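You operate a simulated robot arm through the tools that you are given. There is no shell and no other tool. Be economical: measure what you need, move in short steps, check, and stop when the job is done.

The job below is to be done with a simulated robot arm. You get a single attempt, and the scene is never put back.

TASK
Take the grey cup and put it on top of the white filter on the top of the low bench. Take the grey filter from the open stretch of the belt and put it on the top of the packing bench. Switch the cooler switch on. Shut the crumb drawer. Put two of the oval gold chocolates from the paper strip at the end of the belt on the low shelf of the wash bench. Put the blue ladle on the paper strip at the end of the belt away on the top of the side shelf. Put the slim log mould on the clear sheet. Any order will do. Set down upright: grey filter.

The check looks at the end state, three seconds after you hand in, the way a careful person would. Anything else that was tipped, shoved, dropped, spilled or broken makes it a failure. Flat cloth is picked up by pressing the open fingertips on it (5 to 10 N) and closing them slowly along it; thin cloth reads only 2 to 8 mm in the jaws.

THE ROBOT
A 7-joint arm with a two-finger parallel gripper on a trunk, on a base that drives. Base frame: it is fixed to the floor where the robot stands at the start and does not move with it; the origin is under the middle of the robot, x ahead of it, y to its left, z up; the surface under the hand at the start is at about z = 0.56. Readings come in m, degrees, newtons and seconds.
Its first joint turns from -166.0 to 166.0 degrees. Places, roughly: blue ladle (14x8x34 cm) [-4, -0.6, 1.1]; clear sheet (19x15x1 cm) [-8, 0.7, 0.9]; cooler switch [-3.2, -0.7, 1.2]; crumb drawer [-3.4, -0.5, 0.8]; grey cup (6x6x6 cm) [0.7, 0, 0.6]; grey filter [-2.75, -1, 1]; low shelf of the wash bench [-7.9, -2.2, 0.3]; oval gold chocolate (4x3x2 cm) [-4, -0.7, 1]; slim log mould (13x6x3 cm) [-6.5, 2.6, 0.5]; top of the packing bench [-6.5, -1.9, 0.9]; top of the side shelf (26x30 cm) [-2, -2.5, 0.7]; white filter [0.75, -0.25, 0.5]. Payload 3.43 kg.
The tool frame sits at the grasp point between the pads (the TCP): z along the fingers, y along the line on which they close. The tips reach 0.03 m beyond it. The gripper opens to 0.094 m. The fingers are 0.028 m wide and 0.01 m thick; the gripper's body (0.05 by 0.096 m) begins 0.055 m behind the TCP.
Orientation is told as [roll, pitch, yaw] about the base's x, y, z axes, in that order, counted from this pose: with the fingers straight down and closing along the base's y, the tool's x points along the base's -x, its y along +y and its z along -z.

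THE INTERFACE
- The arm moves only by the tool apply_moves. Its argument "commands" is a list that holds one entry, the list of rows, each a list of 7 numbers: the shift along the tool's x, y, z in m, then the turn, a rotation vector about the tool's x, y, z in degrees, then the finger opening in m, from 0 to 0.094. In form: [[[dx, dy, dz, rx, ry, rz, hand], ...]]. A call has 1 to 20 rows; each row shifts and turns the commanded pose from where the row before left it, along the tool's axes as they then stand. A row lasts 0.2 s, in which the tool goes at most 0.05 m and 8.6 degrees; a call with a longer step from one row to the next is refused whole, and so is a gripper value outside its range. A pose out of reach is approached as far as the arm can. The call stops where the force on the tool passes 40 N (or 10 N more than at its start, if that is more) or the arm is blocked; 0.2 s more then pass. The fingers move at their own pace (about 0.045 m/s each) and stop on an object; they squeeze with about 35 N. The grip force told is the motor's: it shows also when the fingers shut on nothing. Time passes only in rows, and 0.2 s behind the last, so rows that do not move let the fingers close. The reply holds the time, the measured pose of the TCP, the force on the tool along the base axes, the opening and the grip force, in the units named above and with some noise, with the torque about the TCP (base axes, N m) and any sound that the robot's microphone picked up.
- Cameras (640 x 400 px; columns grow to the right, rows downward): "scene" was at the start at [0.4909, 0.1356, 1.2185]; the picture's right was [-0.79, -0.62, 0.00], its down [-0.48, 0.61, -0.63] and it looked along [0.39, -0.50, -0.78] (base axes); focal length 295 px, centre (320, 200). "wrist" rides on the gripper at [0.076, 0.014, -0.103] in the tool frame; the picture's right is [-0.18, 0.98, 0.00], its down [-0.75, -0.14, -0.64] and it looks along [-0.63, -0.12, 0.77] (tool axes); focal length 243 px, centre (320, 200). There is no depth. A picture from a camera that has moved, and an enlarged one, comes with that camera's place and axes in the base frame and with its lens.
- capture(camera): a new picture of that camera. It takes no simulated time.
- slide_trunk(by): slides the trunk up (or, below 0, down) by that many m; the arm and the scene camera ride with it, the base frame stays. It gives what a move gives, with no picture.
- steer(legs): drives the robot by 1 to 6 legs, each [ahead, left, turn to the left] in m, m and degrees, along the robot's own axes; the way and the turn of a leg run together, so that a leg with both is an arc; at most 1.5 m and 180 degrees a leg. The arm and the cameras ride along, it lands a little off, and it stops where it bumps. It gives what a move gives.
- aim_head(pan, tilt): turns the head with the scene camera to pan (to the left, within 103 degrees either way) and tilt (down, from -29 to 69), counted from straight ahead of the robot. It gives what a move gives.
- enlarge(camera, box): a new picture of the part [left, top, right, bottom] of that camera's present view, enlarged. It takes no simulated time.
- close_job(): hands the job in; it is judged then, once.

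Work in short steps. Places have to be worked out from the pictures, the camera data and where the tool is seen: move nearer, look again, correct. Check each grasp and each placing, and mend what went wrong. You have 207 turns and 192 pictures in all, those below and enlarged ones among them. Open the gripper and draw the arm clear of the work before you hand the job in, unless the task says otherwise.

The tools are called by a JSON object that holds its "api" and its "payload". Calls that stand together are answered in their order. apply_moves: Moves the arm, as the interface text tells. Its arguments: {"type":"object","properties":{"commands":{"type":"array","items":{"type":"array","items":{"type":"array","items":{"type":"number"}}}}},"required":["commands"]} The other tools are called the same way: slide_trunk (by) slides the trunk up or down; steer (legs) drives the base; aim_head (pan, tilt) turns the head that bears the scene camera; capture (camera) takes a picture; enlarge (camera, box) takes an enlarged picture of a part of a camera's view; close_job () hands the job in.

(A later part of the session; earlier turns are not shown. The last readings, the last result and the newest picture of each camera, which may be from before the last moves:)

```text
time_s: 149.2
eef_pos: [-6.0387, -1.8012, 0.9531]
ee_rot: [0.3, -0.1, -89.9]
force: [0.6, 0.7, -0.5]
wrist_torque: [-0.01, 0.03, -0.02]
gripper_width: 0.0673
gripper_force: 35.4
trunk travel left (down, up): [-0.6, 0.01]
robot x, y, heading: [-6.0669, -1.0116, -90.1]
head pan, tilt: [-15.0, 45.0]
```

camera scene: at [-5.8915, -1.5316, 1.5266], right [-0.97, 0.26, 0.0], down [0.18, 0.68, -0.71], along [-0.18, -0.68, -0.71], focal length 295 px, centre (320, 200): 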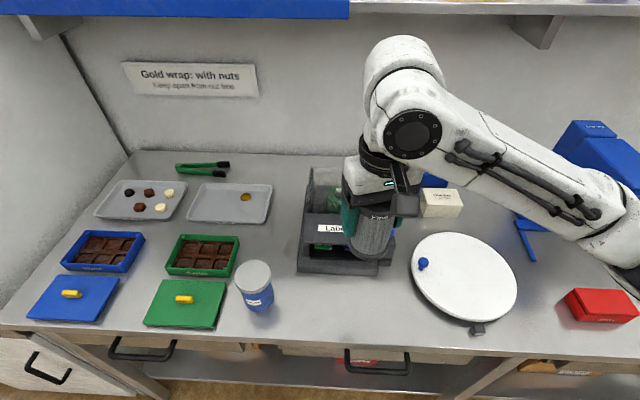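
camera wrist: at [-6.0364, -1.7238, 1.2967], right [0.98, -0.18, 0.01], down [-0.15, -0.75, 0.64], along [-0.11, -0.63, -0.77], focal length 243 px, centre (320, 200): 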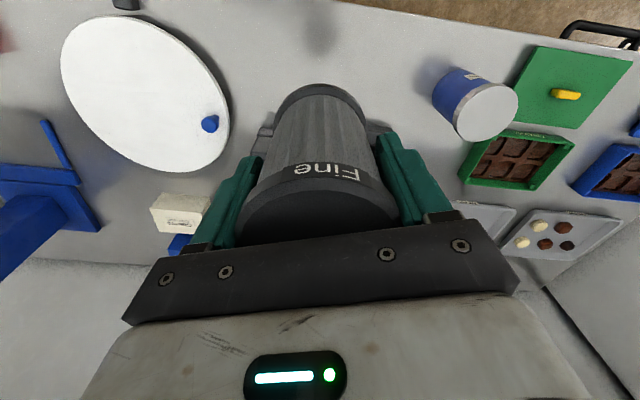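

{"api": "apply_moves", "payload": {"commands": [[[0, 0, 0.002, 0, 0, 0, 0.05], [0, 0, 0.001, 0, 0, 0, 0.05], [0, 0, 0, 0, 0, 0, 0.05]]]}}

{"api": "apply_moves", "payload": {"commands": [[[0, 0, 0.002, 0, 0, 0, 0.05], [0, 0, 0.001, 0, 0, 0, 0.05], [0, 0, 0, 0, 0, 0, 0.05]]]}}

{"api": "apply_moves", "payload": {"commands": [[[0, 0, 0.002, 0, 0, 0, 0.05], [0, 0, 0.001, 0, 0, 0, 0.05], [0, 0, 0, 0, 0, 0, 0.05]]]}}

{"api": "enlarge", "payload": {"camera": "wrist", "box": [240, 20, 420, 140]}}

```text
time_s: 150.0
eef_pos: [-6.0388, -1.8016, 0.952]
ee_rot: [0.2, -0.2, -90.0]
force: [1.0, 2.5, 22.8]
wrist_torque: [0.62, 0.4, -0.08]
gripper_width: 0.0674
gripper_force: 35.1
trunk travel left (down, up): [-0.6, 0.01]
robot x, y, heading: [-6.0686, -1.016, -90.2]
head pan, tilt: [-15.0, 45.0]
```

```text
time_s: 150.8
eef_pos: [-6.0387, -1.7995, 0.9482]
ee_rot: [0.3, -0.2, -90.0]
force: [4.3, -3.4, 29.4]
wrist_torque: [0.03, 0.45, -0.05]
gripper_width: 0.0676
gripper_force: 35.2
trunk travel left (down, up): [-0.6, 0.01]
robot x, y, heading: [-6.0646, -1.008, -90.0]
head pan, tilt: [-15.0, 45.0]
```

```text
time_s: 151.6
eef_pos: [-6.0382, -1.8001, 0.9441]
ee_rot: [0.3, -0.1, -90.1]
force: [3.2, -5.4, 27.7]
wrist_torque: [-0.05, 0.34, 0.0]
gripper_width: 0.0674
gripper_force: 34.9
trunk travel left (down, up): [-0.6, 0.01]
robot x, y, heading: [-6.0664, -1.012, -89.8]
head pan, tilt: [-15.0, 45.0]
```

```text
3.33 times, centred on (330, 80) of wrist
camera zoom: at [-6.0251, -1.7238, 1.0477], right [0.98, -0.18, 0.01], down [-0.15, -0.75, 0.64], along [-0.11, -0.63, -0.77], focal length 809 px, centre (287, 600)
```

zoom: 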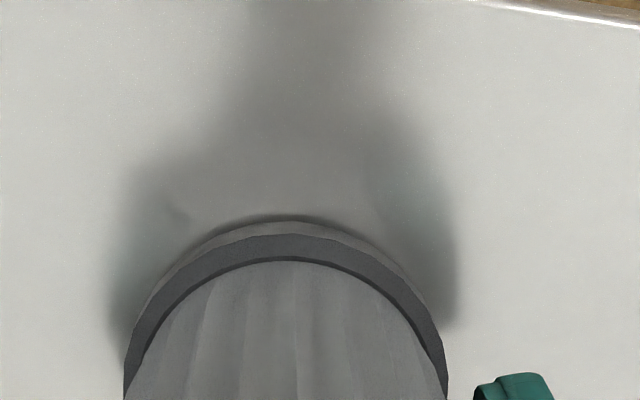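

Contact made, filter on the bench. Relieve, open, and lift away straight up.

{"api": "apply_moves", "payload": {"commands": [[[0, 0, -0.003, 0, 0, 0, 0.05], [0, 0, 0, 0, 0, 0, 0.068], [0, 0, 0, 0, 0, 0, 0.08], [0, 0, 0, 0, 0, 0, 0.094], [0, 0, 0, 0, 0, 0, 0.094], [0, 0, 0, 0, 0, 0, 0.094], [0, 0, -0.02, 0, 0, 0, 0.094], [0, 0, -0.03, 0, 0, 0, 0.094], [0, 0, -0.04, 0, 0, 0, 0.094], [0, 0, -0.045, 0, 0, 0, 0.094], [0, 0, -0.045, 0, 0, 0, 0.094], [0, 0, -0.045, 0, 0, 0, 0.094]]]}}

{"api": "capture", "payload": {"camera": "wrist"}}

{"api": "capture", "payload": {"camera": "scene"}}

```text
time_s: 154.2
eef_pos: [-6.0378, -1.8013, 1.1734]
ee_rot: [0.3, -0.1, -90.0]
force: [-0.6, -0.4, -0.3]
wrist_torque: [-0.01, -0.01, 0.01]
gripper_width: 0.094
gripper_force: 0.1
trunk travel left (down, up): [-0.6, 0.01]
robot x, y, heading: [-6.0678, -1.0093, -90.0]
head pan, tilt: [-15.0, 45.0]
```

```text
128 pictures are left
camera wrist: at [-6.025, -1.7237, 1.2759], right [0.98, -0.18, 0.01], down [-0.14, -0.75, 0.64], along [-0.11, -0.63, -0.77], focal length 243 px, centre (320, 200)
```

wrist: 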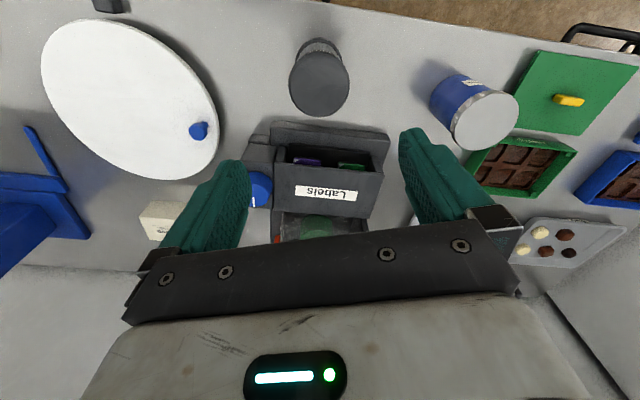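

```text
127 pictures are left
camera scene: at [-5.8915, -1.5315, 1.5265], right [-0.97, 0.26, 0.0], down [0.18, 0.68, -0.71], along [-0.18, -0.68, -0.71], focal length 295 px, centre (320, 200)
```

scene: 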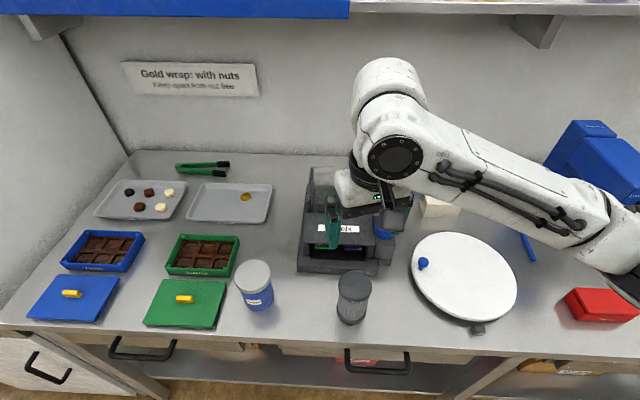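

The filter stands upright on the packing bench. While here, I look towards the wash bench (right side).

{"api": "apply_moves", "payload": {"commands": [[[0.04, 0, 0, 0, 0, 0, 0.06], [0.04, 0, 0, 0, 0, 0, 0.06], [0.04, 0, 0, 0, 0, 0, 0.06]]]}}

{"api": "steer", "payload": {"legs": [[-0.1, 0, 0], [0, -0.7, 0]]}}

{"api": "aim_head", "payload": {"pan": -45, "tilt": 35}}

{"api": "capture", "payload": {"camera": "scene"}}

```text
time_s: 155.0
eef_pos: [-6.0389, -1.6795, 1.1721]
ee_rot: [0.3, -0.1, -90.0]
force: [0.9, -0.4, -0.2]
wrist_torque: [0.02, 0.01, 0.02]
gripper_width: 0.0598
gripper_force: 0.1
trunk travel left (down, up): [-0.6, 0.01]
robot x, y, heading: [-6.0658, -1.0111, -90.0]
head pan, tilt: [-15.0, 45.0]
```

```text
time_s: 159.6
eef_pos: [-6.7364, -1.5789, 1.1715]
ee_rot: [0.3, -0.2, -90.1]
force: [-0.2, 0.2, -0.6]
wrist_torque: [0.01, -0.01, 0.02]
gripper_width: 0.0598
gripper_force: 0.0
trunk travel left (down, up): [-0.6, 0.01]
robot x, y, heading: [-6.7648, -0.9143, -90.1]
head pan, tilt: [-15.0, 45.0]
```

```text
time_s: 160.5
eef_pos: [-6.737, -1.5794, 1.1722]
ee_rot: [0.3, -0.2, -90.1]
force: [0.1, -0.7, 0.3]
wrist_torque: [0.02, 0.02, 0.01]
gripper_width: 0.0599
gripper_force: 0.2
trunk travel left (down, up): [-0.6, 0.01]
robot x, y, heading: [-6.7644, -0.9069, -90.3]
head pan, tilt: [-45.0, 35.0]
```

```text
126 pictures are left
camera scene: at [-6.6299, -1.4147, 1.5414], right [-0.71, 0.71, 0.0], down [0.41, 0.41, -0.82], along [-0.58, -0.58, -0.57], focal length 295 px, centre (320, 200)
```

scene: 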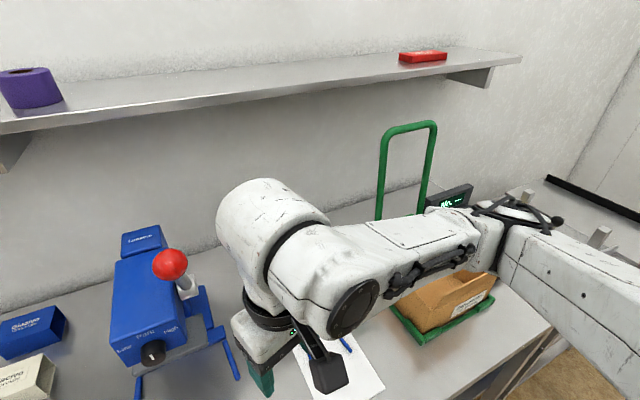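

I need a view past the arm: pan further right.

{"api": "aim_head", "payload": {"pan": -85, "tilt": 35}}

{"api": "capture", "payload": {"camera": "scene"}}

```text
time_s: 161.6
eef_pos: [-6.7352, -1.58, 1.174]
ee_rot: [0.3, 0.0, -90.1]
force: [-0.5, 0.4, -0.3]
wrist_torque: [-0.03, -0.02, -0.01]
gripper_width: 0.0598
gripper_force: 0.0
trunk travel left (down, up): [-0.6, 0.01]
robot x, y, heading: [-6.7656, -0.9119, -90.1]
head pan, tilt: [-85.0, 35.0]
```

```text
125 pictures are left
camera scene: at [-6.6553, -1.3601, 1.5415], right [-0.09, 1.0, 0.0], down [0.57, 0.05, -0.82], along [-0.82, -0.07, -0.57], focal length 295 px, centre (320, 200)
```

scene: 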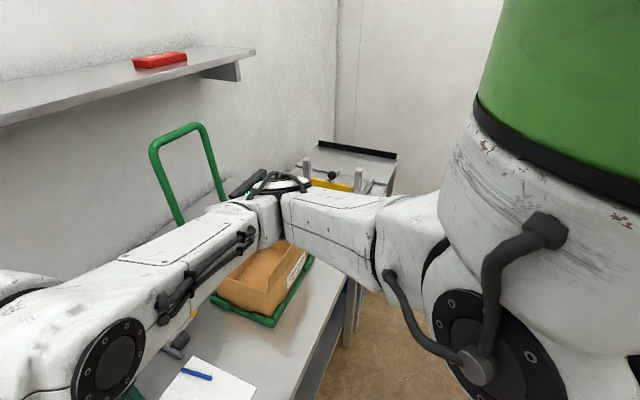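

Now back to the line: reverse the route and stop in front of the cooler with the hand facing it.

{"api": "steer", "payload": {"legs": [[0, 1.0, 0], [0, 0.85, 0], [-1.25, 0, 0], [0, 0.75, 0], [0, 0.7, 0]]}}

{"api": "aim_head", "payload": {"pan": 15, "tilt": 30}}

{"api": "capture", "payload": {"camera": "scene"}}

```text
time_s: 183.9
eef_pos: [-3.4369, -0.3026, 1.1715]
ee_rot: [0.3, -0.1, -88.8]
force: [0.8, 0.2, -0.5]
wrist_torque: [0.01, -0.02, 0.01]
gripper_width: 0.0599
gripper_force: 0.1
trunk travel left (down, up): [-0.6, 0.01]
robot x, y, heading: [-3.4798, 0.3661, -89.0]
head pan, tilt: [-85.0, 35.0]
```

```text
time_s: 185.7
eef_pos: [-3.4371, -0.3032, 1.1723]
ee_rot: [0.4, -0.1, -88.9]
force: [0.4, -0.1, 0.3]
wrist_torque: [-0.01, 0.01, -0.01]
gripper_width: 0.0601
gripper_force: 0.1
trunk travel left (down, up): [-0.6, 0.01]
robot x, y, heading: [-3.48, 0.3638, -88.9]
head pan, tilt: [15.0, 30.0]
```

```text
124 pictures are left
camera scene: at [-3.248, -0.1599, 1.5492], right [-0.96, -0.28, 0.0], down [-0.14, 0.48, -0.87], along [0.24, -0.83, -0.5], focal length 295 px, centre (320, 200)
```

scene: 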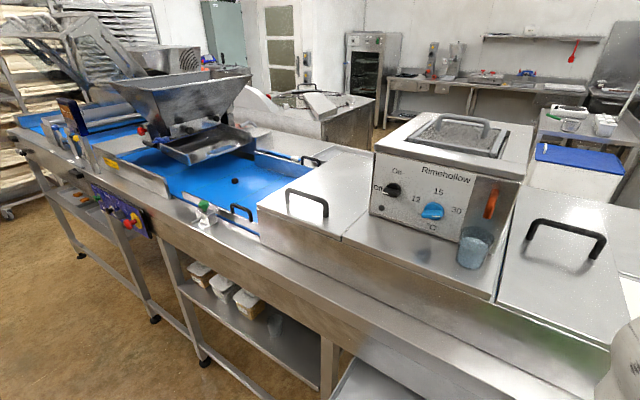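

{"api": "enlarge", "payload": {"camera": "scene", "box": [350, 140, 540, 280]}}

{"api": "aim_head", "payload": {"pan": -15, "tilt": 50}}

{"api": "capture", "payload": {"camera": "scene"}}

```text
2.86 times, centred on (445, 210) of scene
camera zoom: at [-3.248, -0.1599, 1.5492], right [-0.96, -0.28, 0.0], down [-0.14, 0.48, -0.87], along [0.24, -0.83, -0.5], focal length 843 px, centre (-37, 171)
```

zoom: 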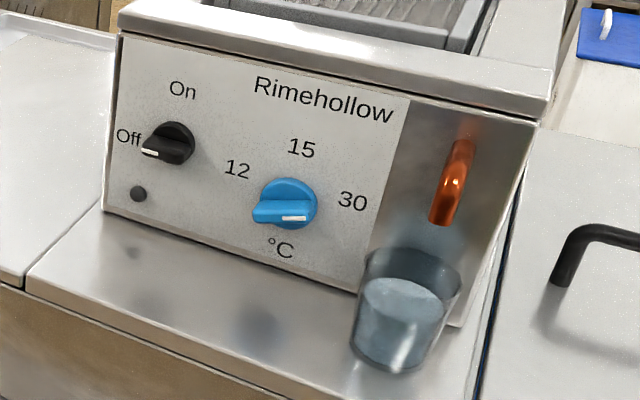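

```text
time_s: 186.6
eef_pos: [-3.4366, -0.3033, 1.1731]
ee_rot: [0.4, -0.1, -88.9]
force: [0.1, 0.3, -0.6]
wrist_torque: [-0.01, -0.01, 0.0]
gripper_width: 0.0604
gripper_force: 0.0
trunk travel left (down, up): [-0.6, 0.01]
robot x, y, heading: [-3.4792, 0.3665, -89.0]
head pan, tilt: [-15.0, 50.0]
```

```text
122 pictures are left
camera scene: at [-3.2915, -0.1478, 1.5198], right [-0.97, 0.24, 0.0], down [0.18, 0.74, -0.64], along [-0.15, -0.62, -0.77], focal length 295 px, centre (320, 200)
```

scene: 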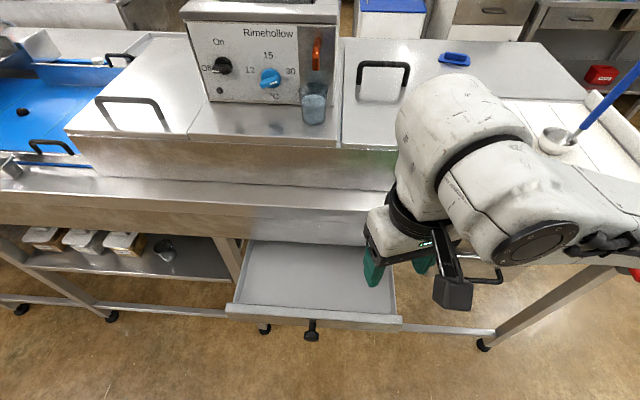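

The drawer is open ~19 cm (front from (-3.135,-0.44) to (-3.52,-0.31), knob at its middle), and the switch knob at (-3.242,-0.734,1.25) points to "Off" with "On" 90° clockwise. The line is angled ~19°, so I face it squarely.

{"api": "steer", "payload": {"legs": [[0, 0, -20], [0, 0.4, 0]]}}

{"api": "aim_head", "payload": {"pan": 0, "tilt": 50}}

{"api": "capture", "payload": {"camera": "scene"}}

```text
time_s: 190.2
eef_pos: [-3.2957, -0.4067, 1.1737]
ee_rot: [0.3, -0.1, -109.2]
force: [-0.9, 0.5, -0.4]
wrist_torque: [-0.02, 0.01, -0.03]
gripper_width: 0.0601
gripper_force: 0.0
trunk travel left (down, up): [-0.6, 0.01]
robot x, y, heading: [-3.1033, 0.2379, -109.2]
head pan, tilt: [-15.0, 50.0]
```

```text
time_s: 190.9
eef_pos: [-3.2952, -0.406, 1.1714]
ee_rot: [0.2, -0.1, -109.1]
force: [1.0, -0.6, 0.6]
wrist_torque: [0.01, 0.01, 0.01]
gripper_width: 0.0601
gripper_force: 0.1
trunk travel left (down, up): [-0.6, 0.01]
robot x, y, heading: [-3.1056, 0.2343, -108.9]
head pan, tilt: [0.0, 50.0]
```

```text
121 pictures are left
camera scene: at [-3.0876, -0.319, 1.5197], right [-0.94, 0.33, 0.0], down [0.25, 0.72, -0.64], along [-0.21, -0.61, -0.77], focal length 295 px, centre (320, 200)
```

scene: 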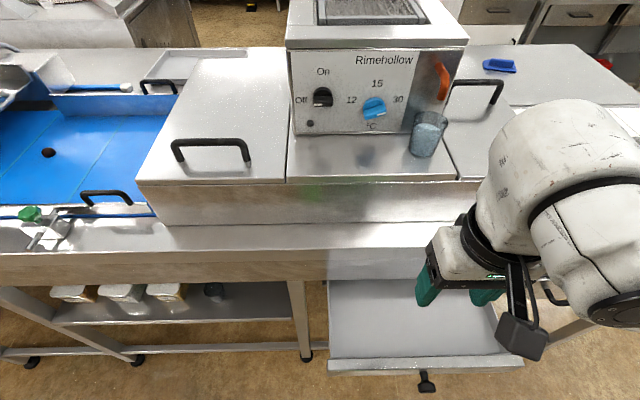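

Squared up. I back off 12 cm, lower the hand a little, and pitch the tool to horizontal for pushing the drawer shut (fingers straddling its knob).

{"api": "steer", "payload": {"legs": [[-0.14, 0, 0]]}}

{"api": "apply_moves", "payload": {"commands": [[[0, 0, 0.04, 0, 0, 0, 0.07], [0, 0, 0.04, 0, 0, 0, 0.07], [0, 0, 0.02, 0, 0, 0, 0.07], [0, 0, 0, 0, -7.5, 0, 0.07], [0, 0, 0, 0, -7.5, 0, 0.07], [0, 0, 0, 0, -7.5, 0, 0.07], [0, 0, 0, 0, -7.5, 0, 0.07], [0, 0, 0, 0, -7.5, 0, 0.07], [0, 0, 0, 0, -7.5, 0, 0.07], [0, 0, 0, 0, -7.5, 0, 0.07], [0, 0, 0, 0, -7.5, 0, 0.07], [0, 0, 0, 0, -7.5, 0, 0.07], [0, 0, 0, 0, -7.5, 0, 0.07], [0, 0, 0, 0, -7.5, 0, 0.07], [0, 0, 0, 0, -7.5, 0, 0.07], [0, 0, 0, 0, 0, 0, 0.07]]]}}

```text
time_s: 192.3
eef_pos: [-3.2493, -0.2715, 1.1733]
ee_rot: [0.3, -0.1, -109.2]
force: [-0.1, 0.7, -0.1]
wrist_torque: [0.0, 0.01, 0.01]
gripper_width: 0.0598
gripper_force: 0.0
trunk travel left (down, up): [-0.6, 0.01]
robot x, y, heading: [-3.0558, 0.3678, -109.5]
head pan, tilt: [0.0, 50.0]
```

```text
time_s: 195.7
eef_pos: [-3.2506, -0.2718, 1.0803]
ee_rot: [12.4, -87.8, -122.3]
force: [-1.2, -0.1, -0.1]
wrist_torque: [0.01, 0.03, -0.01]
gripper_width: 0.0699
gripper_force: 0.1
out of reach, approached as far as the arm can: row 15
trunk travel left (down, up): [-0.6, 0.01]
robot x, y, heading: [-3.0592, 0.372, -109.1]
head pan, tilt: [0.0, 50.0]
```

Horizontal now. I lower the trunk to bring the hand to drawer height and look.

{"api": "slide_trunk", "payload": {"by": -0.31}}

{"api": "capture", "payload": {"camera": "scene"}}

{"api": "capture", "payload": {"camera": "wrist"}}

```text
time_s: 198.8
eef_pos: [-3.2522, -0.2718, 0.7714]
ee_rot: [12.4, -87.9, -122.3]
force: [0.0, 0.1, 0.8]
wrist_torque: [0.0, 0.02, 0.03]
gripper_width: 0.07
gripper_force: 0.0
trunk travel left (down, up): [-0.29, 0.32]
robot x, y, heading: [-3.056, 0.3677, -109.5]
head pan, tilt: [0.0, 50.0]
```

```text
120 pictures are left
camera scene: at [-3.0415, -0.1854, 1.2098], right [-0.94, 0.33, 0.0], down [0.25, 0.72, -0.64], along [-0.21, -0.61, -0.77], focal length 295 px, centre (320, 200)
```

scene: 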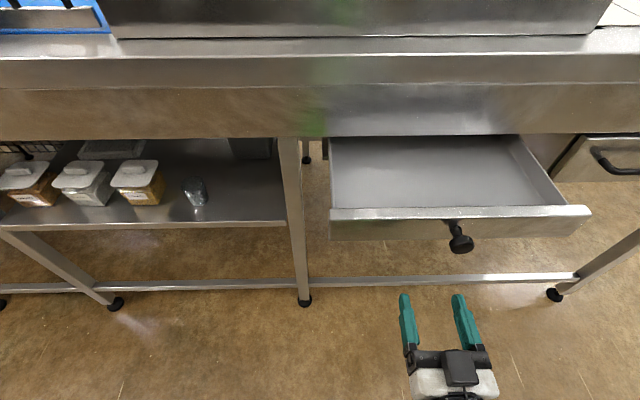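

```text
119 pictures are left
camera wrist: at [-3.2017, -0.1776, 0.6993], right [0.92, -0.34, 0.19], down [0.07, 0.63, 0.77], along [-0.38, -0.7, 0.6], focal length 243 px, centre (320, 200)
```

wrist: 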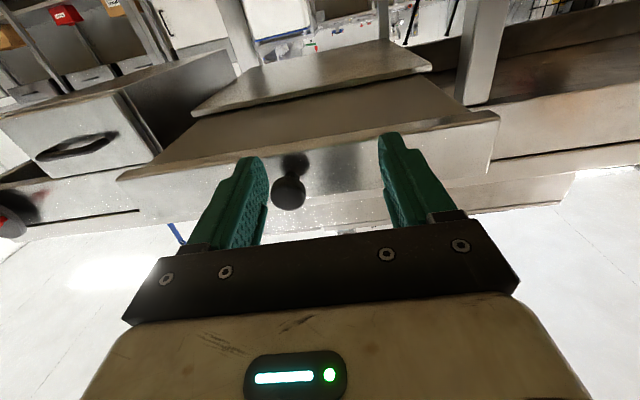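

The drawer panel spans z ≈ 0.77–0.85; its knob is 3 cm to the right. I raise/shift the hand to straddle the knob and advance 8 cm.

{"api": "apply_moves", "payload": {"commands": [[[-0.038, 0, 0, 0, -2, 0, 0.07], [0, -0.031, 0, 0, 0, 0, 0.07], [0, 0, 0.03, 0, 0, 0, 0.07], [0, 0, 0.03, 0, 0, 0, 0.07], [0, 0, 0.015, 0, 0, 0, 0.07]]]}}

{"api": "capture", "payload": {"camera": "wrist"}}

{"api": "capture", "payload": {"camera": "scene"}}

```text
time_s: 200.0
eef_pos: [-3.3065, -0.3326, 0.8097]
ee_rot: [82.9, -89.5, 167.2]
force: [-0.2, -0.5, -0.7]
wrist_torque: [-0.01, 0.0, 0.0]
gripper_width: 0.07
gripper_force: 0.1
trunk travel left (down, up): [-0.29, 0.32]
robot x, y, heading: [-3.0593, 0.3711, -109.3]
head pan, tilt: [0.0, 50.0]
```

```text
118 pictures are left
camera wrist: at [-3.2581, -0.2409, 0.7337], right [0.92, -0.33, 0.19], down [0.08, 0.65, 0.75], along [-0.38, -0.68, 0.63], focal length 243 px, centre (320, 200)
```

wrist: 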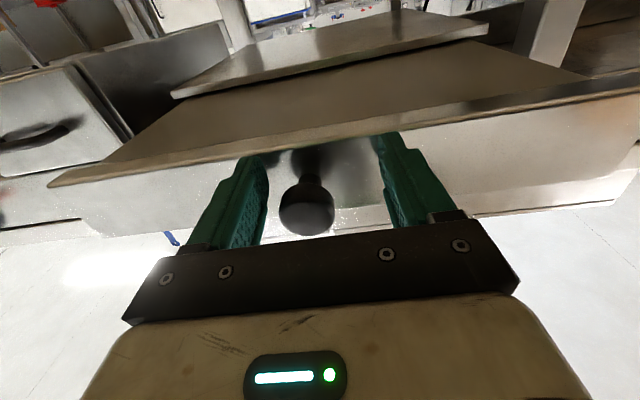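

```text
117 pictures are left
camera scene: at [-3.0415, -0.1853, 1.2098], right [-0.94, 0.33, 0.0], down [0.25, 0.72, -0.64], along [-0.21, -0.61, -0.77], focal length 295 px, centre (320, 200)
```

scene: 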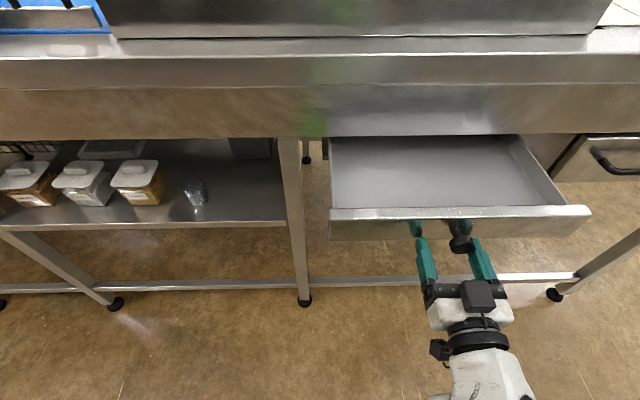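

I raise 1.5 cm to be well on the panel and push forward gradually.

{"api": "apply_moves", "payload": {"commands": [[[-0.015, 0, 0, 0, 0, 0, 0.07], [0, 0, 0.01, 0, 0, 0, 0.07], [0, 0, 0.01, 0, 0, 0, 0.07], [0, 0, 0.01, 0, 0, 0, 0.07], [0, 0, 0.01, 0, 0, 0, 0.07], [0, 0, 0, 0, 0, 0, 0.07]]]}}

{"api": "capture", "payload": {"camera": "scene"}}

```text
time_s: 201.4
eef_pos: [-3.3205, -0.3711, 0.8243]
ee_rot: [82.0, -89.5, 168.0]
force: [1.0, 0.5, -0.1]
wrist_torque: [-0.02, -0.03, 0.06]
gripper_width: 0.0703
gripper_force: 0.5
trunk travel left (down, up): [-0.29, 0.32]
robot x, y, heading: [-3.058, 0.3682, -109.4]
head pan, tilt: [0.0, 50.0]
```

```text
116 pictures are left
camera scene: at [-3.0415, -0.1854, 1.2097], right [-0.94, 0.33, 0.0], down [0.25, 0.72, -0.64], along [-0.21, -0.61, -0.77], focal length 295 px, centre (320, 200)
```

scene: 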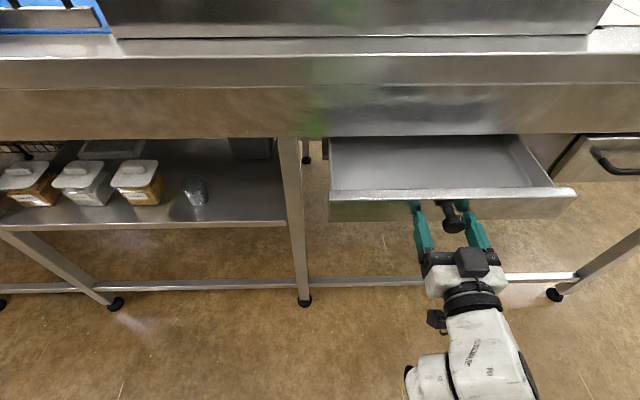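

The drawer is sliding in. Continue pushing.

{"api": "apply_moves", "payload": {"commands": [[[0, 0, 0.015, 0, 0, 0, 0.07], [0, 0, 0.015, 0, 0, 0, 0.07], [0, 0, 0.015, 0, 0, 0, 0.07], [0, 0, 0.015, 0, 0, 0, 0.07], [0, 0, 0.015, 0, 0, 0, 0.07], [0, 0, 0.015, 0, 0, 0, 0.07], [0, 0, 0.015, 0, 0, 0, 0.07], [0, 0, 0, 0, 0, 0, 0.07]]]}}

{"api": "capture", "payload": {"camera": "scene"}}

```text
time_s: 203.2
eef_pos: [-3.3574, -0.4701, 0.8247]
ee_rot: [85.0, -89.5, 165.1]
force: [0.6, 0.1, -0.6]
wrist_torque: [-0.01, 0.01, 0.01]
gripper_width: 0.0699
gripper_force: 0.0
trunk travel left (down, up): [-0.29, 0.32]
robot x, y, heading: [-3.0563, 0.3692, -109.2]
head pan, tilt: [0.0, 50.0]
```

```text
115 pictures are left
camera scene: at [-3.0416, -0.1855, 1.2097], right [-0.94, 0.33, 0.0], down [0.25, 0.72, -0.64], along [-0.21, -0.61, -0.77], focal length 295 px, centre (320, 200)
```

scene: 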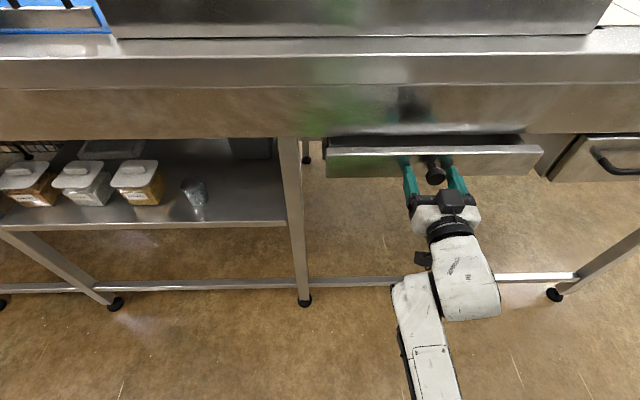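

Continue in 1 cm steps until it stops.

{"api": "apply_moves", "payload": {"commands": [[[0, 0, 0.01, 0, 0, 0, 0.07], [0, 0, 0.01, 0, 0, 0, 0.07], [0, 0, 0.01, 0, 0, 0, 0.07], [0, 0, 0.01, 0, 0, 0, 0.07], [0, 0, 0.005, 0, 0, 0, 0.07], [0, 0, 0.005, 0, 0, 0, 0.07], [0, 0, 0.005, 0, 0, 0, 0.07], [0, 0, 0.005, 0, 0, 0, 0.07]]]}}

{"api": "capture", "payload": {"camera": "scene"}}

```text
time_s: 204.2
eef_pos: [-3.3687, -0.5043, 0.8247]
ee_rot: [93.3, -89.7, 157.0]
force: [2.9, 11.6, 1.3]
wrist_torque: [-0.08, -0.03, 0.48]
gripper_width: 0.0694
gripper_force: 0.0
trunk travel left (down, up): [-0.29, 0.32]
robot x, y, heading: [-3.0534, 0.3666, -109.1]
head pan, tilt: [0.0, 50.0]
stopped in row 5: the force on the tool passed its limit at 53 N (the readings are from after the stop); the commanded pose is now the measured one
```

```text
114 pictures are left
camera scene: at [-3.0413, -0.1847, 1.2099], right [-0.94, 0.33, 0.0], down [0.25, 0.72, -0.64], along [-0.21, -0.61, -0.77], focal length 295 px, centre (320, 200)
```

scene: 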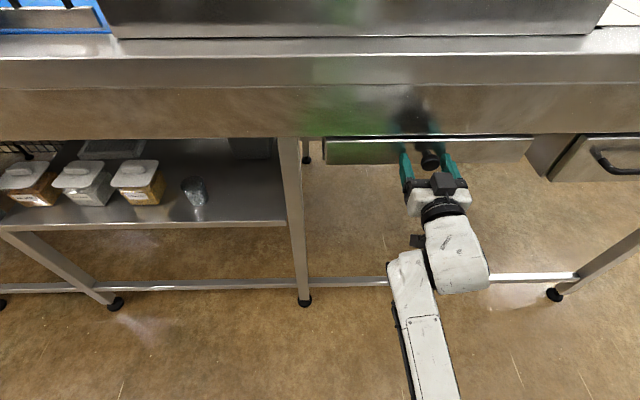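

It hit its end stop (53 N): drawer is shut. I draw back, raise the trunk, and check.

{"api": "apply_moves", "payload": {"commands": [[[0, 0, -0.03, 0, 0, 0, 0.07], [0, 0, -0.04, 0, 0, 0, 0.07], [0, 0, -0.04, 0, 0, 0, 0.07], [0, 0, -0.04, 0, 0, 0, 0.07]]]}}

{"api": "slide_trunk", "payload": {"by": 0.31}}

{"api": "capture", "payload": {"camera": "scene"}}

```text
time_s: 205.2
eef_pos: [-3.3182, -0.3642, 0.8224]
ee_rot: [86.3, -89.4, 163.9]
force: [0.1, 0.0, 0.2]
wrist_torque: [-0.02, -0.01, -0.01]
gripper_width: 0.0698
gripper_force: 0.0
trunk travel left (down, up): [-0.29, 0.32]
robot x, y, heading: [-3.0586, 0.3667, -109.1]
head pan, tilt: [0.0, 50.0]
```

```text
time_s: 208.3
eef_pos: [-3.3187, -0.3636, 1.1324]
ee_rot: [84.3, -89.6, 165.9]
force: [0.0, -0.5, 0.1]
wrist_torque: [0.0, -0.02, 0.02]
gripper_width: 0.0701
gripper_force: 0.0
trunk travel left (down, up): [-0.6, 0.01]
robot x, y, heading: [-3.0548, 0.3665, -109.0]
head pan, tilt: [0.0, 50.0]
```

```text
113 pictures are left
camera scene: at [-3.0414, -0.1853, 1.5197], right [-0.94, 0.33, 0.0], down [0.25, 0.72, -0.64], along [-0.21, -0.61, -0.77], focal length 295 px, centre (320, 200)
```

scene: 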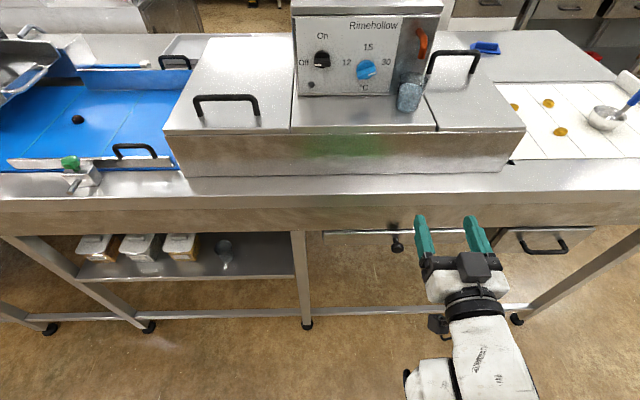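

The drawer is shut. For the knob I'd like the wrist camera to stay clear of the lid, so I test in free air whether the hand can roll +180° about its axis.

{"api": "apply_moves", "payload": {"commands": [[[0, 0, 0, 0, 0, 8.5, 0.07], [0, 0, 0, 0, 0, 8.5, 0.07], [0, 0, 0, 0, 0, 8.5, 0.07], [0, 0, 0, 0, 0, 8.5, 0.07], [0, 0, 0, 0, 0, 8.5, 0.07], [0, 0, 0, 0, 0, 8.5, 0.07], [0, 0, 0, 0, 0, 8.5, 0.07], [0, 0, 0, 0, 0, 8.5, 0.07], [0, 0, 0, 0, 0, 8.5, 0.07], [0, 0, 0, 0, 0, 8.5, 0.07], [0, 0, 0, 0, 0, 8.5, 0.07], [0, 0, 0, 0, 0, 8.5, 0.07], [0, 0, 0, 0, 0, 8.5, 0.07], [0, 0, 0, 0, 0, 8.5, 0.07], [0, 0, 0, 0, 0, 8.5, 0.07], [0, 0, 0, 0, 0, 8.5, 0.07], [0, 0, 0, 0, 0, 8.5, 0.07], [0, 0, 0, 0, 0, 8.5, 0.07], [0, 0, 0, 0, 0, 8.5, 0.07]]]}}

{"api": "capture", "payload": {"camera": "scene"}}

```text
time_s: 212.3
eef_pos: [-3.3188, -0.3652, 1.1326]
ee_rot: [89.9, 72.1, 160.1]
force: [-0.1, -0.2, -0.1]
wrist_torque: [0.02, 0.03, 0.0]
gripper_width: 0.07
gripper_force: 0.1
trunk travel left (down, up): [-0.6, 0.01]
robot x, y, heading: [-3.0553, 0.3661, -109.4]
head pan, tilt: [0.0, 50.0]
```

```text
112 pictures are left
camera scene: at [-3.0414, -0.1853, 1.5197], right [-0.94, 0.33, 0.0], down [0.25, 0.72, -0.64], along [-0.21, -0.61, -0.77], focal length 295 px, centre (320, 200)
```

scene: 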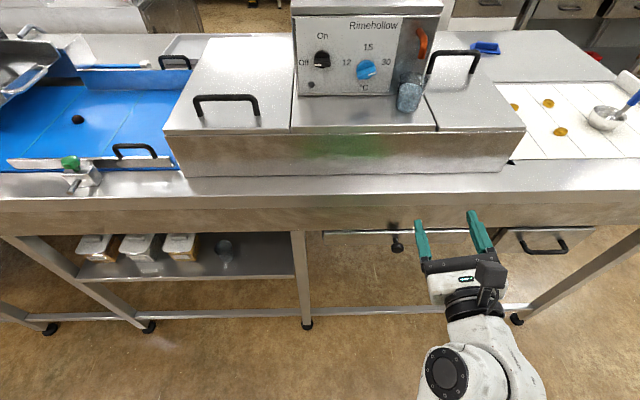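

Roll works. I roll back to +90° (jaws closing vertically) and raise the hand to the knob's height.

{"api": "apply_moves", "payload": {"commands": [[[0, 0, 0, 0, 0, -7.95, 0.07], [0, 0, 0, 0, 0, -7.95, 0.07], [0, 0, 0, 0, 0, -7.95, 0.07], [0, 0, 0, 0, 0, -7.95, 0.07], [0, 0, 0, 0, 0, -7.95, 0.07], [0, 0, 0, 0, 0, -7.95, 0.07], [0, 0, 0, 0, 0, -7.95, 0.07], [0, 0, 0, 0, 0, -7.95, 0.07], [0, 0, 0, 0, 0, -7.95, 0.07], [0, 0.03, 0, 0, 0, 0, 0.07], [0, 0.03, 0, 0, 0, 0, 0.07], [0, 0.03, 0, 0, 0, 0, 0.07], [0, 0.03, 0, 0, 0, 0, 0.07]]]}}

{"api": "capture", "payload": {"camera": "wrist"}}

```text
time_s: 215.1
eef_pos: [-3.3198, -0.3638, 1.2514]
ee_rot: [89.9, 0.3, 160.2]
force: [-0.4, 0.4, 0.2]
wrist_torque: [-0.02, 0.0, 0.0]
gripper_width: 0.0702
gripper_force: 0.0
trunk travel left (down, up): [-0.6, 0.01]
robot x, y, heading: [-3.0522, 0.367, -109.3]
head pan, tilt: [0.0, 50.0]
```

```text
111 pictures are left
camera wrist: at [-3.2131, -0.2925, 1.2679], right [-0.18, 0.06, 0.98], down [-0.49, 0.86, -0.15], along [-0.85, -0.51, -0.12], focal length 243 px, centre (320, 200)
```

wrist: 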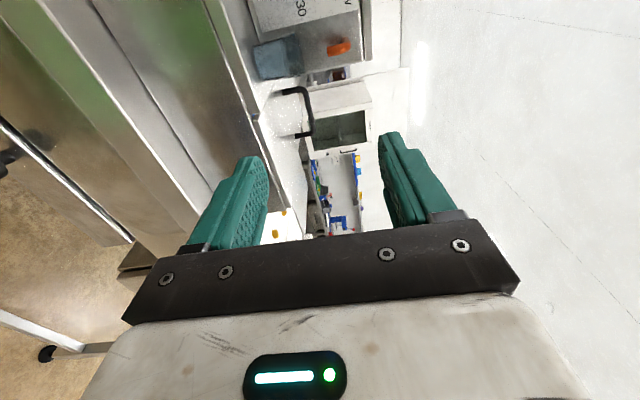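

The hand reached z = 1.251. I move the base left 0.2 m and ahead 0.18 m, then look.

{"api": "steer", "payload": {"legs": [[0, 0.2, 0], [0.18, 0, 0]]}}

{"api": "capture", "payload": {"camera": "wrist"}}

{"api": "capture", "payload": {"camera": "scene"}}

```text
time_s: 217.8
eef_pos: [-3.1849, -0.6001, 1.2534]
ee_rot: [90.0, 0.4, 160.2]
force: [0.1, 0.0, 0.9]
wrist_torque: [-0.02, 0.02, 0.0]
gripper_width: 0.0699
gripper_force: 0.0
trunk travel left (down, up): [-0.6, 0.01]
robot x, y, heading: [-2.9222, 0.1351, -108.8]
head pan, tilt: [0.0, 50.0]
```

```text
110 pictures are left
camera wrist: at [-3.0792, -0.5283, 1.2676], right [-0.18, 0.06, 0.98], down [-0.49, 0.86, -0.15], along [-0.85, -0.51, -0.12], focal length 243 px, centre (320, 200)
```

wrist: 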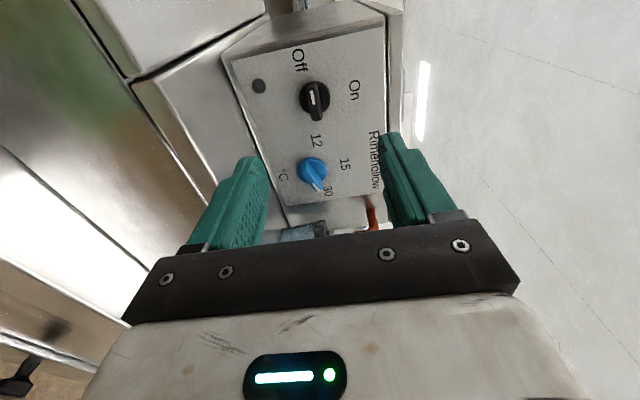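

```text
109 pictures are left
camera scene: at [-2.9076, -0.4207, 1.5198], right [-0.94, 0.33, 0.0], down [0.25, 0.72, -0.64], along [-0.21, -0.61, -0.77], focal length 295 px, centre (320, 200)
```

scene: 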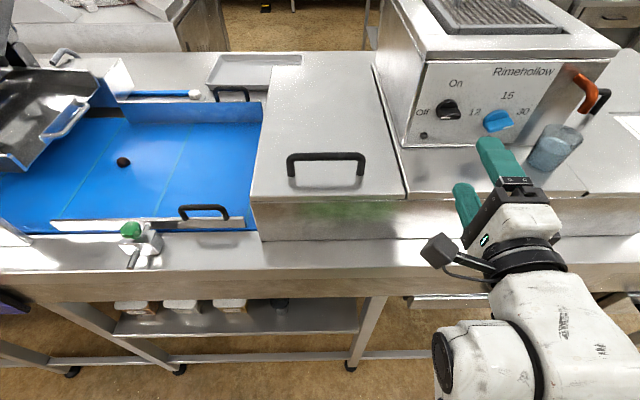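

Knob triangulated at (-3.245, -0.754, 1.246): laterally aligned, 16.5 cm ahead. I set the opening to 5 cm and advance 11 cm.

{"api": "apply_moves", "payload": {"commands": [[[-0.003, -0.007, 0, 0, 0, 0, 0.05], [0, 0, 0.03, 0, 0, 0, 0.05], [0, 0, 0.03, 0, 0, 0, 0.05], [0, 0, 0.03, 0, 0, 0, 0.05], [0, 0, 0.02, 0, 0, 0, 0.05], [0, 0, 0, 0, 0, 0, 0.05]]]}}

{"api": "capture", "payload": {"camera": "wrist"}}

{"api": "enlarge", "payload": {"camera": "scene", "box": [380, 60, 580, 240]}}

```text
time_s: 219.2
eef_pos: [-3.2254, -0.702, 1.2454]
ee_rot: [90.0, 0.4, 160.4]
force: [0.2, -0.4, -0.5]
wrist_torque: [-0.01, 0.03, 0.0]
gripper_width: 0.05
gripper_force: 0.1
trunk travel left (down, up): [-0.6, 0.01]
robot x, y, heading: [-2.925, 0.1351, -109.2]
head pan, tilt: [0.0, 50.0]
```

```text
108 pictures are left
camera wrist: at [-3.1199, -0.6313, 1.2607], right [-0.18, 0.06, 0.98], down [-0.49, 0.86, -0.15], along [-0.85, -0.51, -0.12], focal length 243 px, centre (320, 200)
```

wrist: 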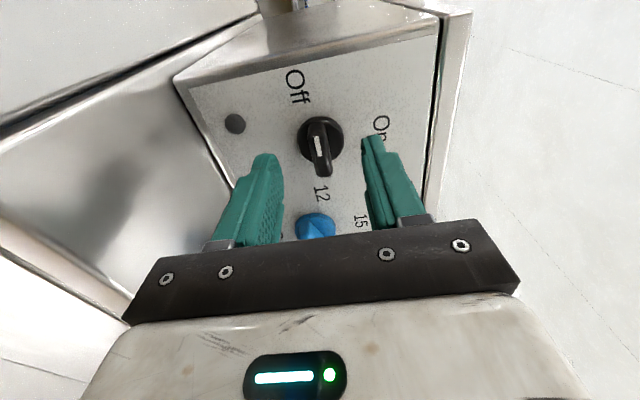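

```text
2.22 times, centred on (480, 150) of scene
camera zoom: at [-2.9076, -0.4209, 1.5197], right [-0.94, 0.33, 0.0], down [0.25, 0.72, -0.64], along [-0.21, -0.61, -0.77], focal length 656 px, centre (-36, 311)
```

zoom: 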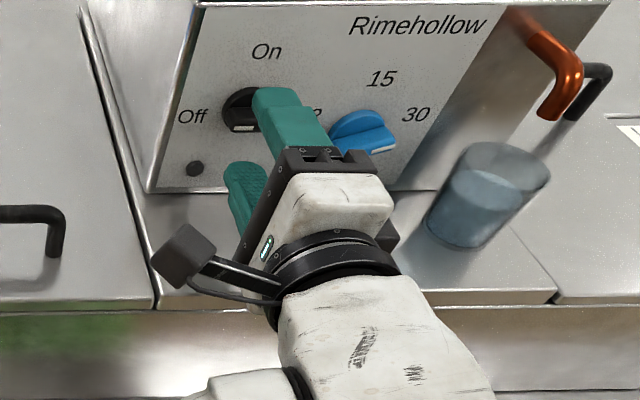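

Aligned with the knob between the jaws. I advance 2.5 cm and look.

{"api": "apply_moves", "payload": {"commands": [[[0, 0, 0.01, 0, 0, 0, 0.05], [0, 0, 0.01, 0, 0, 0, 0.05], [0, 0, 0.008, 0, 0, 0, 0.05], [0, 0, 0, 0, 0, 0, 0.05]]]}}

{"api": "enlarge", "payload": {"camera": "wrist", "box": [200, 60, 460, 260]}}

```text
time_s: 220.2
eef_pos: [-3.2352, -0.7285, 1.2455]
ee_rot: [90.0, 0.4, 160.4]
force: [-0.4, -0.8, -0.1]
wrist_torque: [0.03, -0.03, 0.0]
gripper_width: 0.05
gripper_force: 0.0
trunk travel left (down, up): [-0.6, 0.01]
robot x, y, heading: [-2.9264, 0.1316, -109.2]
head pan, tilt: [0.0, 50.0]
```

```text
2.00 times, centred on (330, 160) of wrist
camera zoom: at [-3.1287, -0.6574, 1.2601], right [-0.18, 0.06, 0.98], down [-0.49, 0.86, -0.15], along [-0.85, -0.51, -0.12], focal length 485 px, centre (300, 280)
```

zoom: 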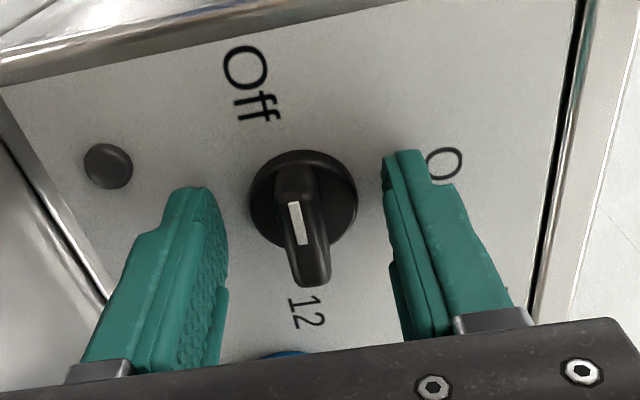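

One more centimetre, then close on the bar.

{"api": "apply_moves", "payload": {"commands": [[[0, 0, 0.006, 0, 0, 0, 0.05], [0, 0, 0.004, 0, 0, 0, 0.05], [0, 0, 0, 0, 0, 0, 0.03], [0, 0, 0, 0, 0, 0, 0.01], [0, 0, 0, 0, 0, 0, 0.005], [0, 0, 0, 0, 0, 0, 0.005], [0, 0, 0, 0, 0, 0, 0.005]]]}}

{"api": "enlarge", "payload": {"camera": "wrist", "box": [200, 60, 460, 260]}}

```text
time_s: 220.7
eef_pos: [-3.2364, -0.7309, 1.2456]
ee_rot: [90.0, 0.4, 160.1]
force: [5.8, 20.3, 0.1]
wrist_torque: [-0.32, 0.06, 0.25]
gripper_width: 0.0496
gripper_force: 0.0
trunk travel left (down, up): [-0.6, 0.01]
robot x, y, heading: [-2.9221, 0.1327, -109.1]
head pan, tilt: [0.0, 50.0]
stopped in row 2: the force on the tool passed its limit at 46 N (the readings are from after the stop); the commanded pose is now the measured one
```

```text
2.00 times, centred on (330, 160) of wrist
camera zoom: at [-3.1301, -0.6601, 1.2605], right [-0.18, 0.06, 0.98], down [-0.49, 0.86, -0.15], along [-0.85, -0.51, -0.12], focal length 485 px, centre (300, 280)
```

zoom: 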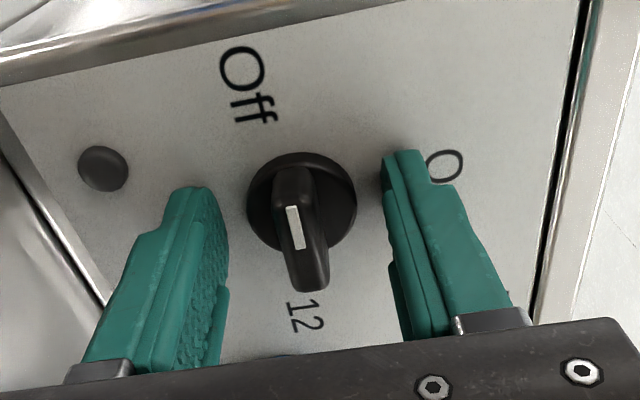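

The tips touched the panel. I back off 1.2 cm so as to grip the bar, then close.

{"api": "apply_moves", "payload": {"commands": [[[0, 0, -0.012, 0, 0, 0, 0.05], [0, 0, 0, 0, 0, 0, 0.03], [0, 0, 0, 0, 0, 0, 0.01], [0, 0, 0, 0, 0, 0, 0.005], [0, 0, 0, 0, 0, 0, 0.005], [0, 0, 0, 0, 0, 0, 0.005]]]}}

{"api": "enlarge", "payload": {"camera": "wrist", "box": [200, 60, 460, 260]}}

```text
time_s: 222.1
eef_pos: [-3.2329, -0.7234, 1.2455]
ee_rot: [90.1, 0.3, 160.2]
force: [-3.5, -8.0, 12.3]
wrist_torque: [-0.22, 0.07, 0.07]
gripper_width: 0.012
gripper_force: 45.0
trunk travel left (down, up): [-0.6, 0.01]
robot x, y, heading: [-2.9242, 0.1352, -109.0]
head pan, tilt: [0.0, 50.0]
```

```text
2.00 times, centred on (330, 160) of wrist
camera zoom: at [-3.1265, -0.651, 1.2606], right [-0.18, 0.06, 0.98], down [-0.49, 0.86, -0.15], along [-0.85, -0.51, -0.12], focal length 485 px, centre (300, 280)
```

zoom: 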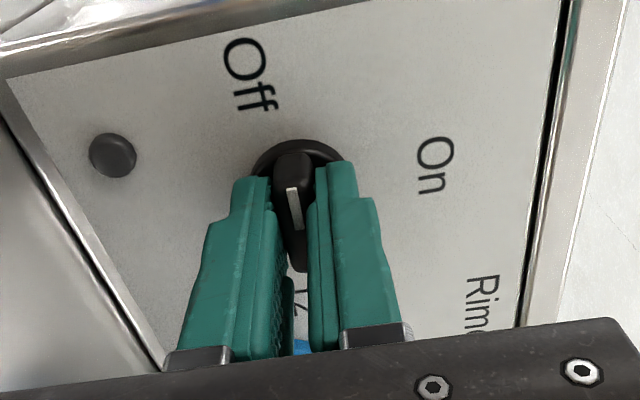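

The bar is gripped (12 mm). I rotate clockwise 45° first and check.

{"api": "apply_moves", "payload": {"commands": [[[0, 0.001, 0, 0, 0, 7.5, 0.005], [0, 0, 0, 0, 0, 7.5, 0.005], [0, 0, 0, 0, 0, 7.5, 0.005], [0, 0, 0, 0, 0, 7.5, 0.005], [0, 0, 0, 0, 0, 7.5, 0.005], [0, 0, 0, 0, 0, 7.5, 0.005]]]}}

{"api": "enlarge", "payload": {"camera": "wrist", "box": [200, 60, 460, 260]}}

```text
time_s: 223.4
eef_pos: [-3.2331, -0.7218, 1.2461]
ee_rot: [90.1, 45.5, 160.3]
force: [-9.7, -18.4, 26.5]
wrist_torque: [0.5, -0.06, -0.06]
gripper_width: 0.0123
gripper_force: 45.0
trunk travel left (down, up): [-0.6, 0.01]
robot x, y, heading: [-2.9235, 0.1342, -109.0]
head pan, tilt: [0.0, 50.0]
```

```text
2.00 times, centred on (330, 160) of wrist
camera zoom: at [-3.1581, -0.6393, 1.3116], right [-0.78, 0.28, 0.56], down [-0.18, 0.75, -0.64], along [-0.6, -0.6, -0.53], focal length 485 px, centre (300, 280)
```

zoom: 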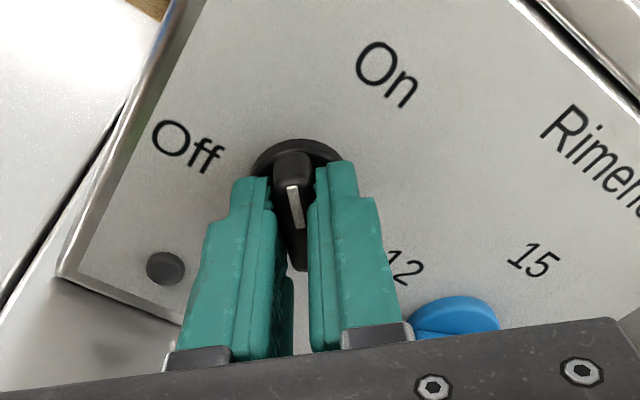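

The knob turns. I relieve the side load slightly and rotate the remaining 45°.

{"api": "apply_moves", "payload": {"commands": [[[0.002, 0.002, 0.003, 0, 0, 0, 0.005], [0, 0, 0, 0, 0, 7.5, 0.005], [0, 0, 0, 0, 0, 7.5, 0.005], [0, 0, 0, 0, 0, 7.5, 0.005], [0, 0, 0, 0, 0, 7.5, 0.005], [0, 0, 0, 0, 0, 7.5, 0.005], [0, 0, 0, 0, 0, 7.5, 0.005]]]}}

{"api": "enlarge", "payload": {"camera": "wrist", "box": [200, 60, 460, 260]}}

```text
time_s: 225.1
eef_pos: [-3.2343, -0.7234, 1.2474]
ee_rot: [-58.5, 89.6, 11.5]
force: [2.0, 27.0, -4.8]
wrist_torque: [1.02, 0.05, 0.62]
gripper_width: 0.0121
gripper_force: 45.0
trunk travel left (down, up): [-0.6, 0.01]
robot x, y, heading: [-2.9271, 0.1339, -109.5]
head pan, tilt: [0.0, 50.0]
```

```text
2.00 times, centred on (330, 160) of wrist
camera zoom: at [-3.2146, -0.6216, 1.3243], right [-0.92, 0.34, -0.19], down [0.36, 0.56, -0.75], along [-0.14, -0.76, -0.63], focal length 485 px, centre (300, 280)
```

zoom: 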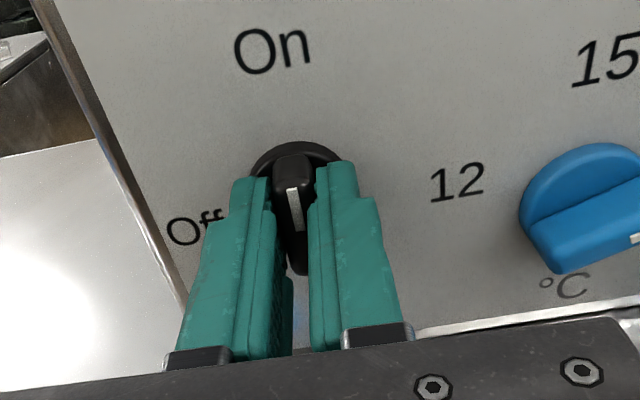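

Turned to "On". I open the jaws and draw straight back, then check.

{"api": "apply_moves", "payload": {"commands": [[[0, 0, 0, 0, 0, 0, 0.03], [0, 0, 0, 0, 0, 0, 0.05], [0, 0, 0, 0, 0, 0, 0.05], [0, 0, -0.02, 0, 0, 0, 0.05], [0, 0, -0.03, 0, 0, 0, 0.05], [0, 0, -0.03, 0, 0, 0, 0.05], [0, 0, -0.03, 0, 0, 0, 0.05]]]}}

{"api": "capture", "payload": {"camera": "wrist"}}

{"api": "capture", "payload": {"camera": "scene"}}

```text
time_s: 226.7
eef_pos: [-3.1971, -0.621, 1.2485]
ee_rot: [-59.1, 89.6, 11.1]
force: [0.7, 0.4, -1.0]
wrist_torque: [0.0, -0.01, 0.01]
gripper_width: 0.0501
gripper_force: 0.0
trunk travel left (down, up): [-0.6, 0.01]
robot x, y, heading: [-2.9211, 0.1326, -109.2]
head pan, tilt: [0.0, 50.0]
```

```text
101 pictures are left
camera wrist: at [-3.1763, -0.5186, 1.325], right [-0.92, 0.33, -0.19], down [0.36, 0.56, -0.75], along [-0.15, -0.76, -0.63], focal length 243 px, centre (320, 200)
```

wrist: 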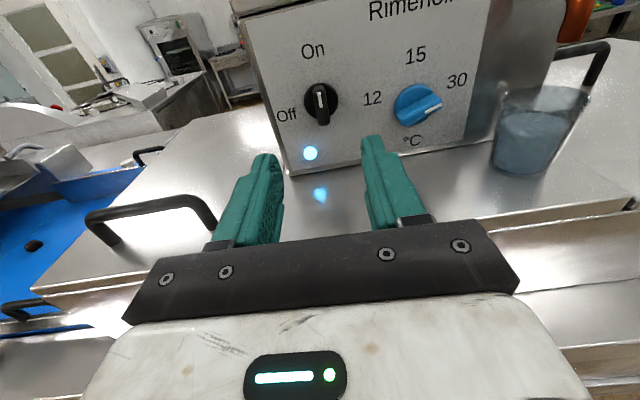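

```text
100 pictures are left
camera scene: at [-2.9078, -0.4203, 1.5197], right [-0.94, 0.33, 0.0], down [0.25, 0.72, -0.64], along [-0.21, -0.61, -0.77], focal length 295 px, centre (320, 200)
```

scene: 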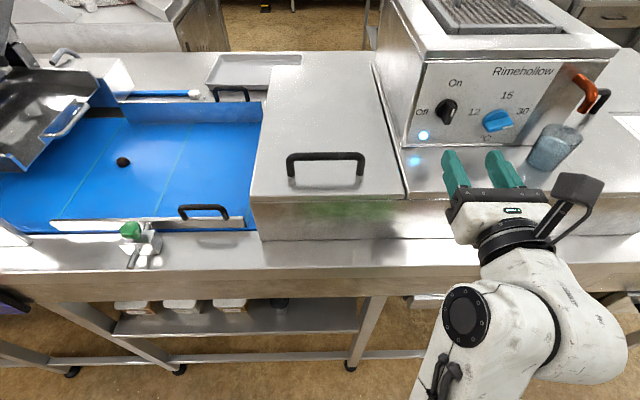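

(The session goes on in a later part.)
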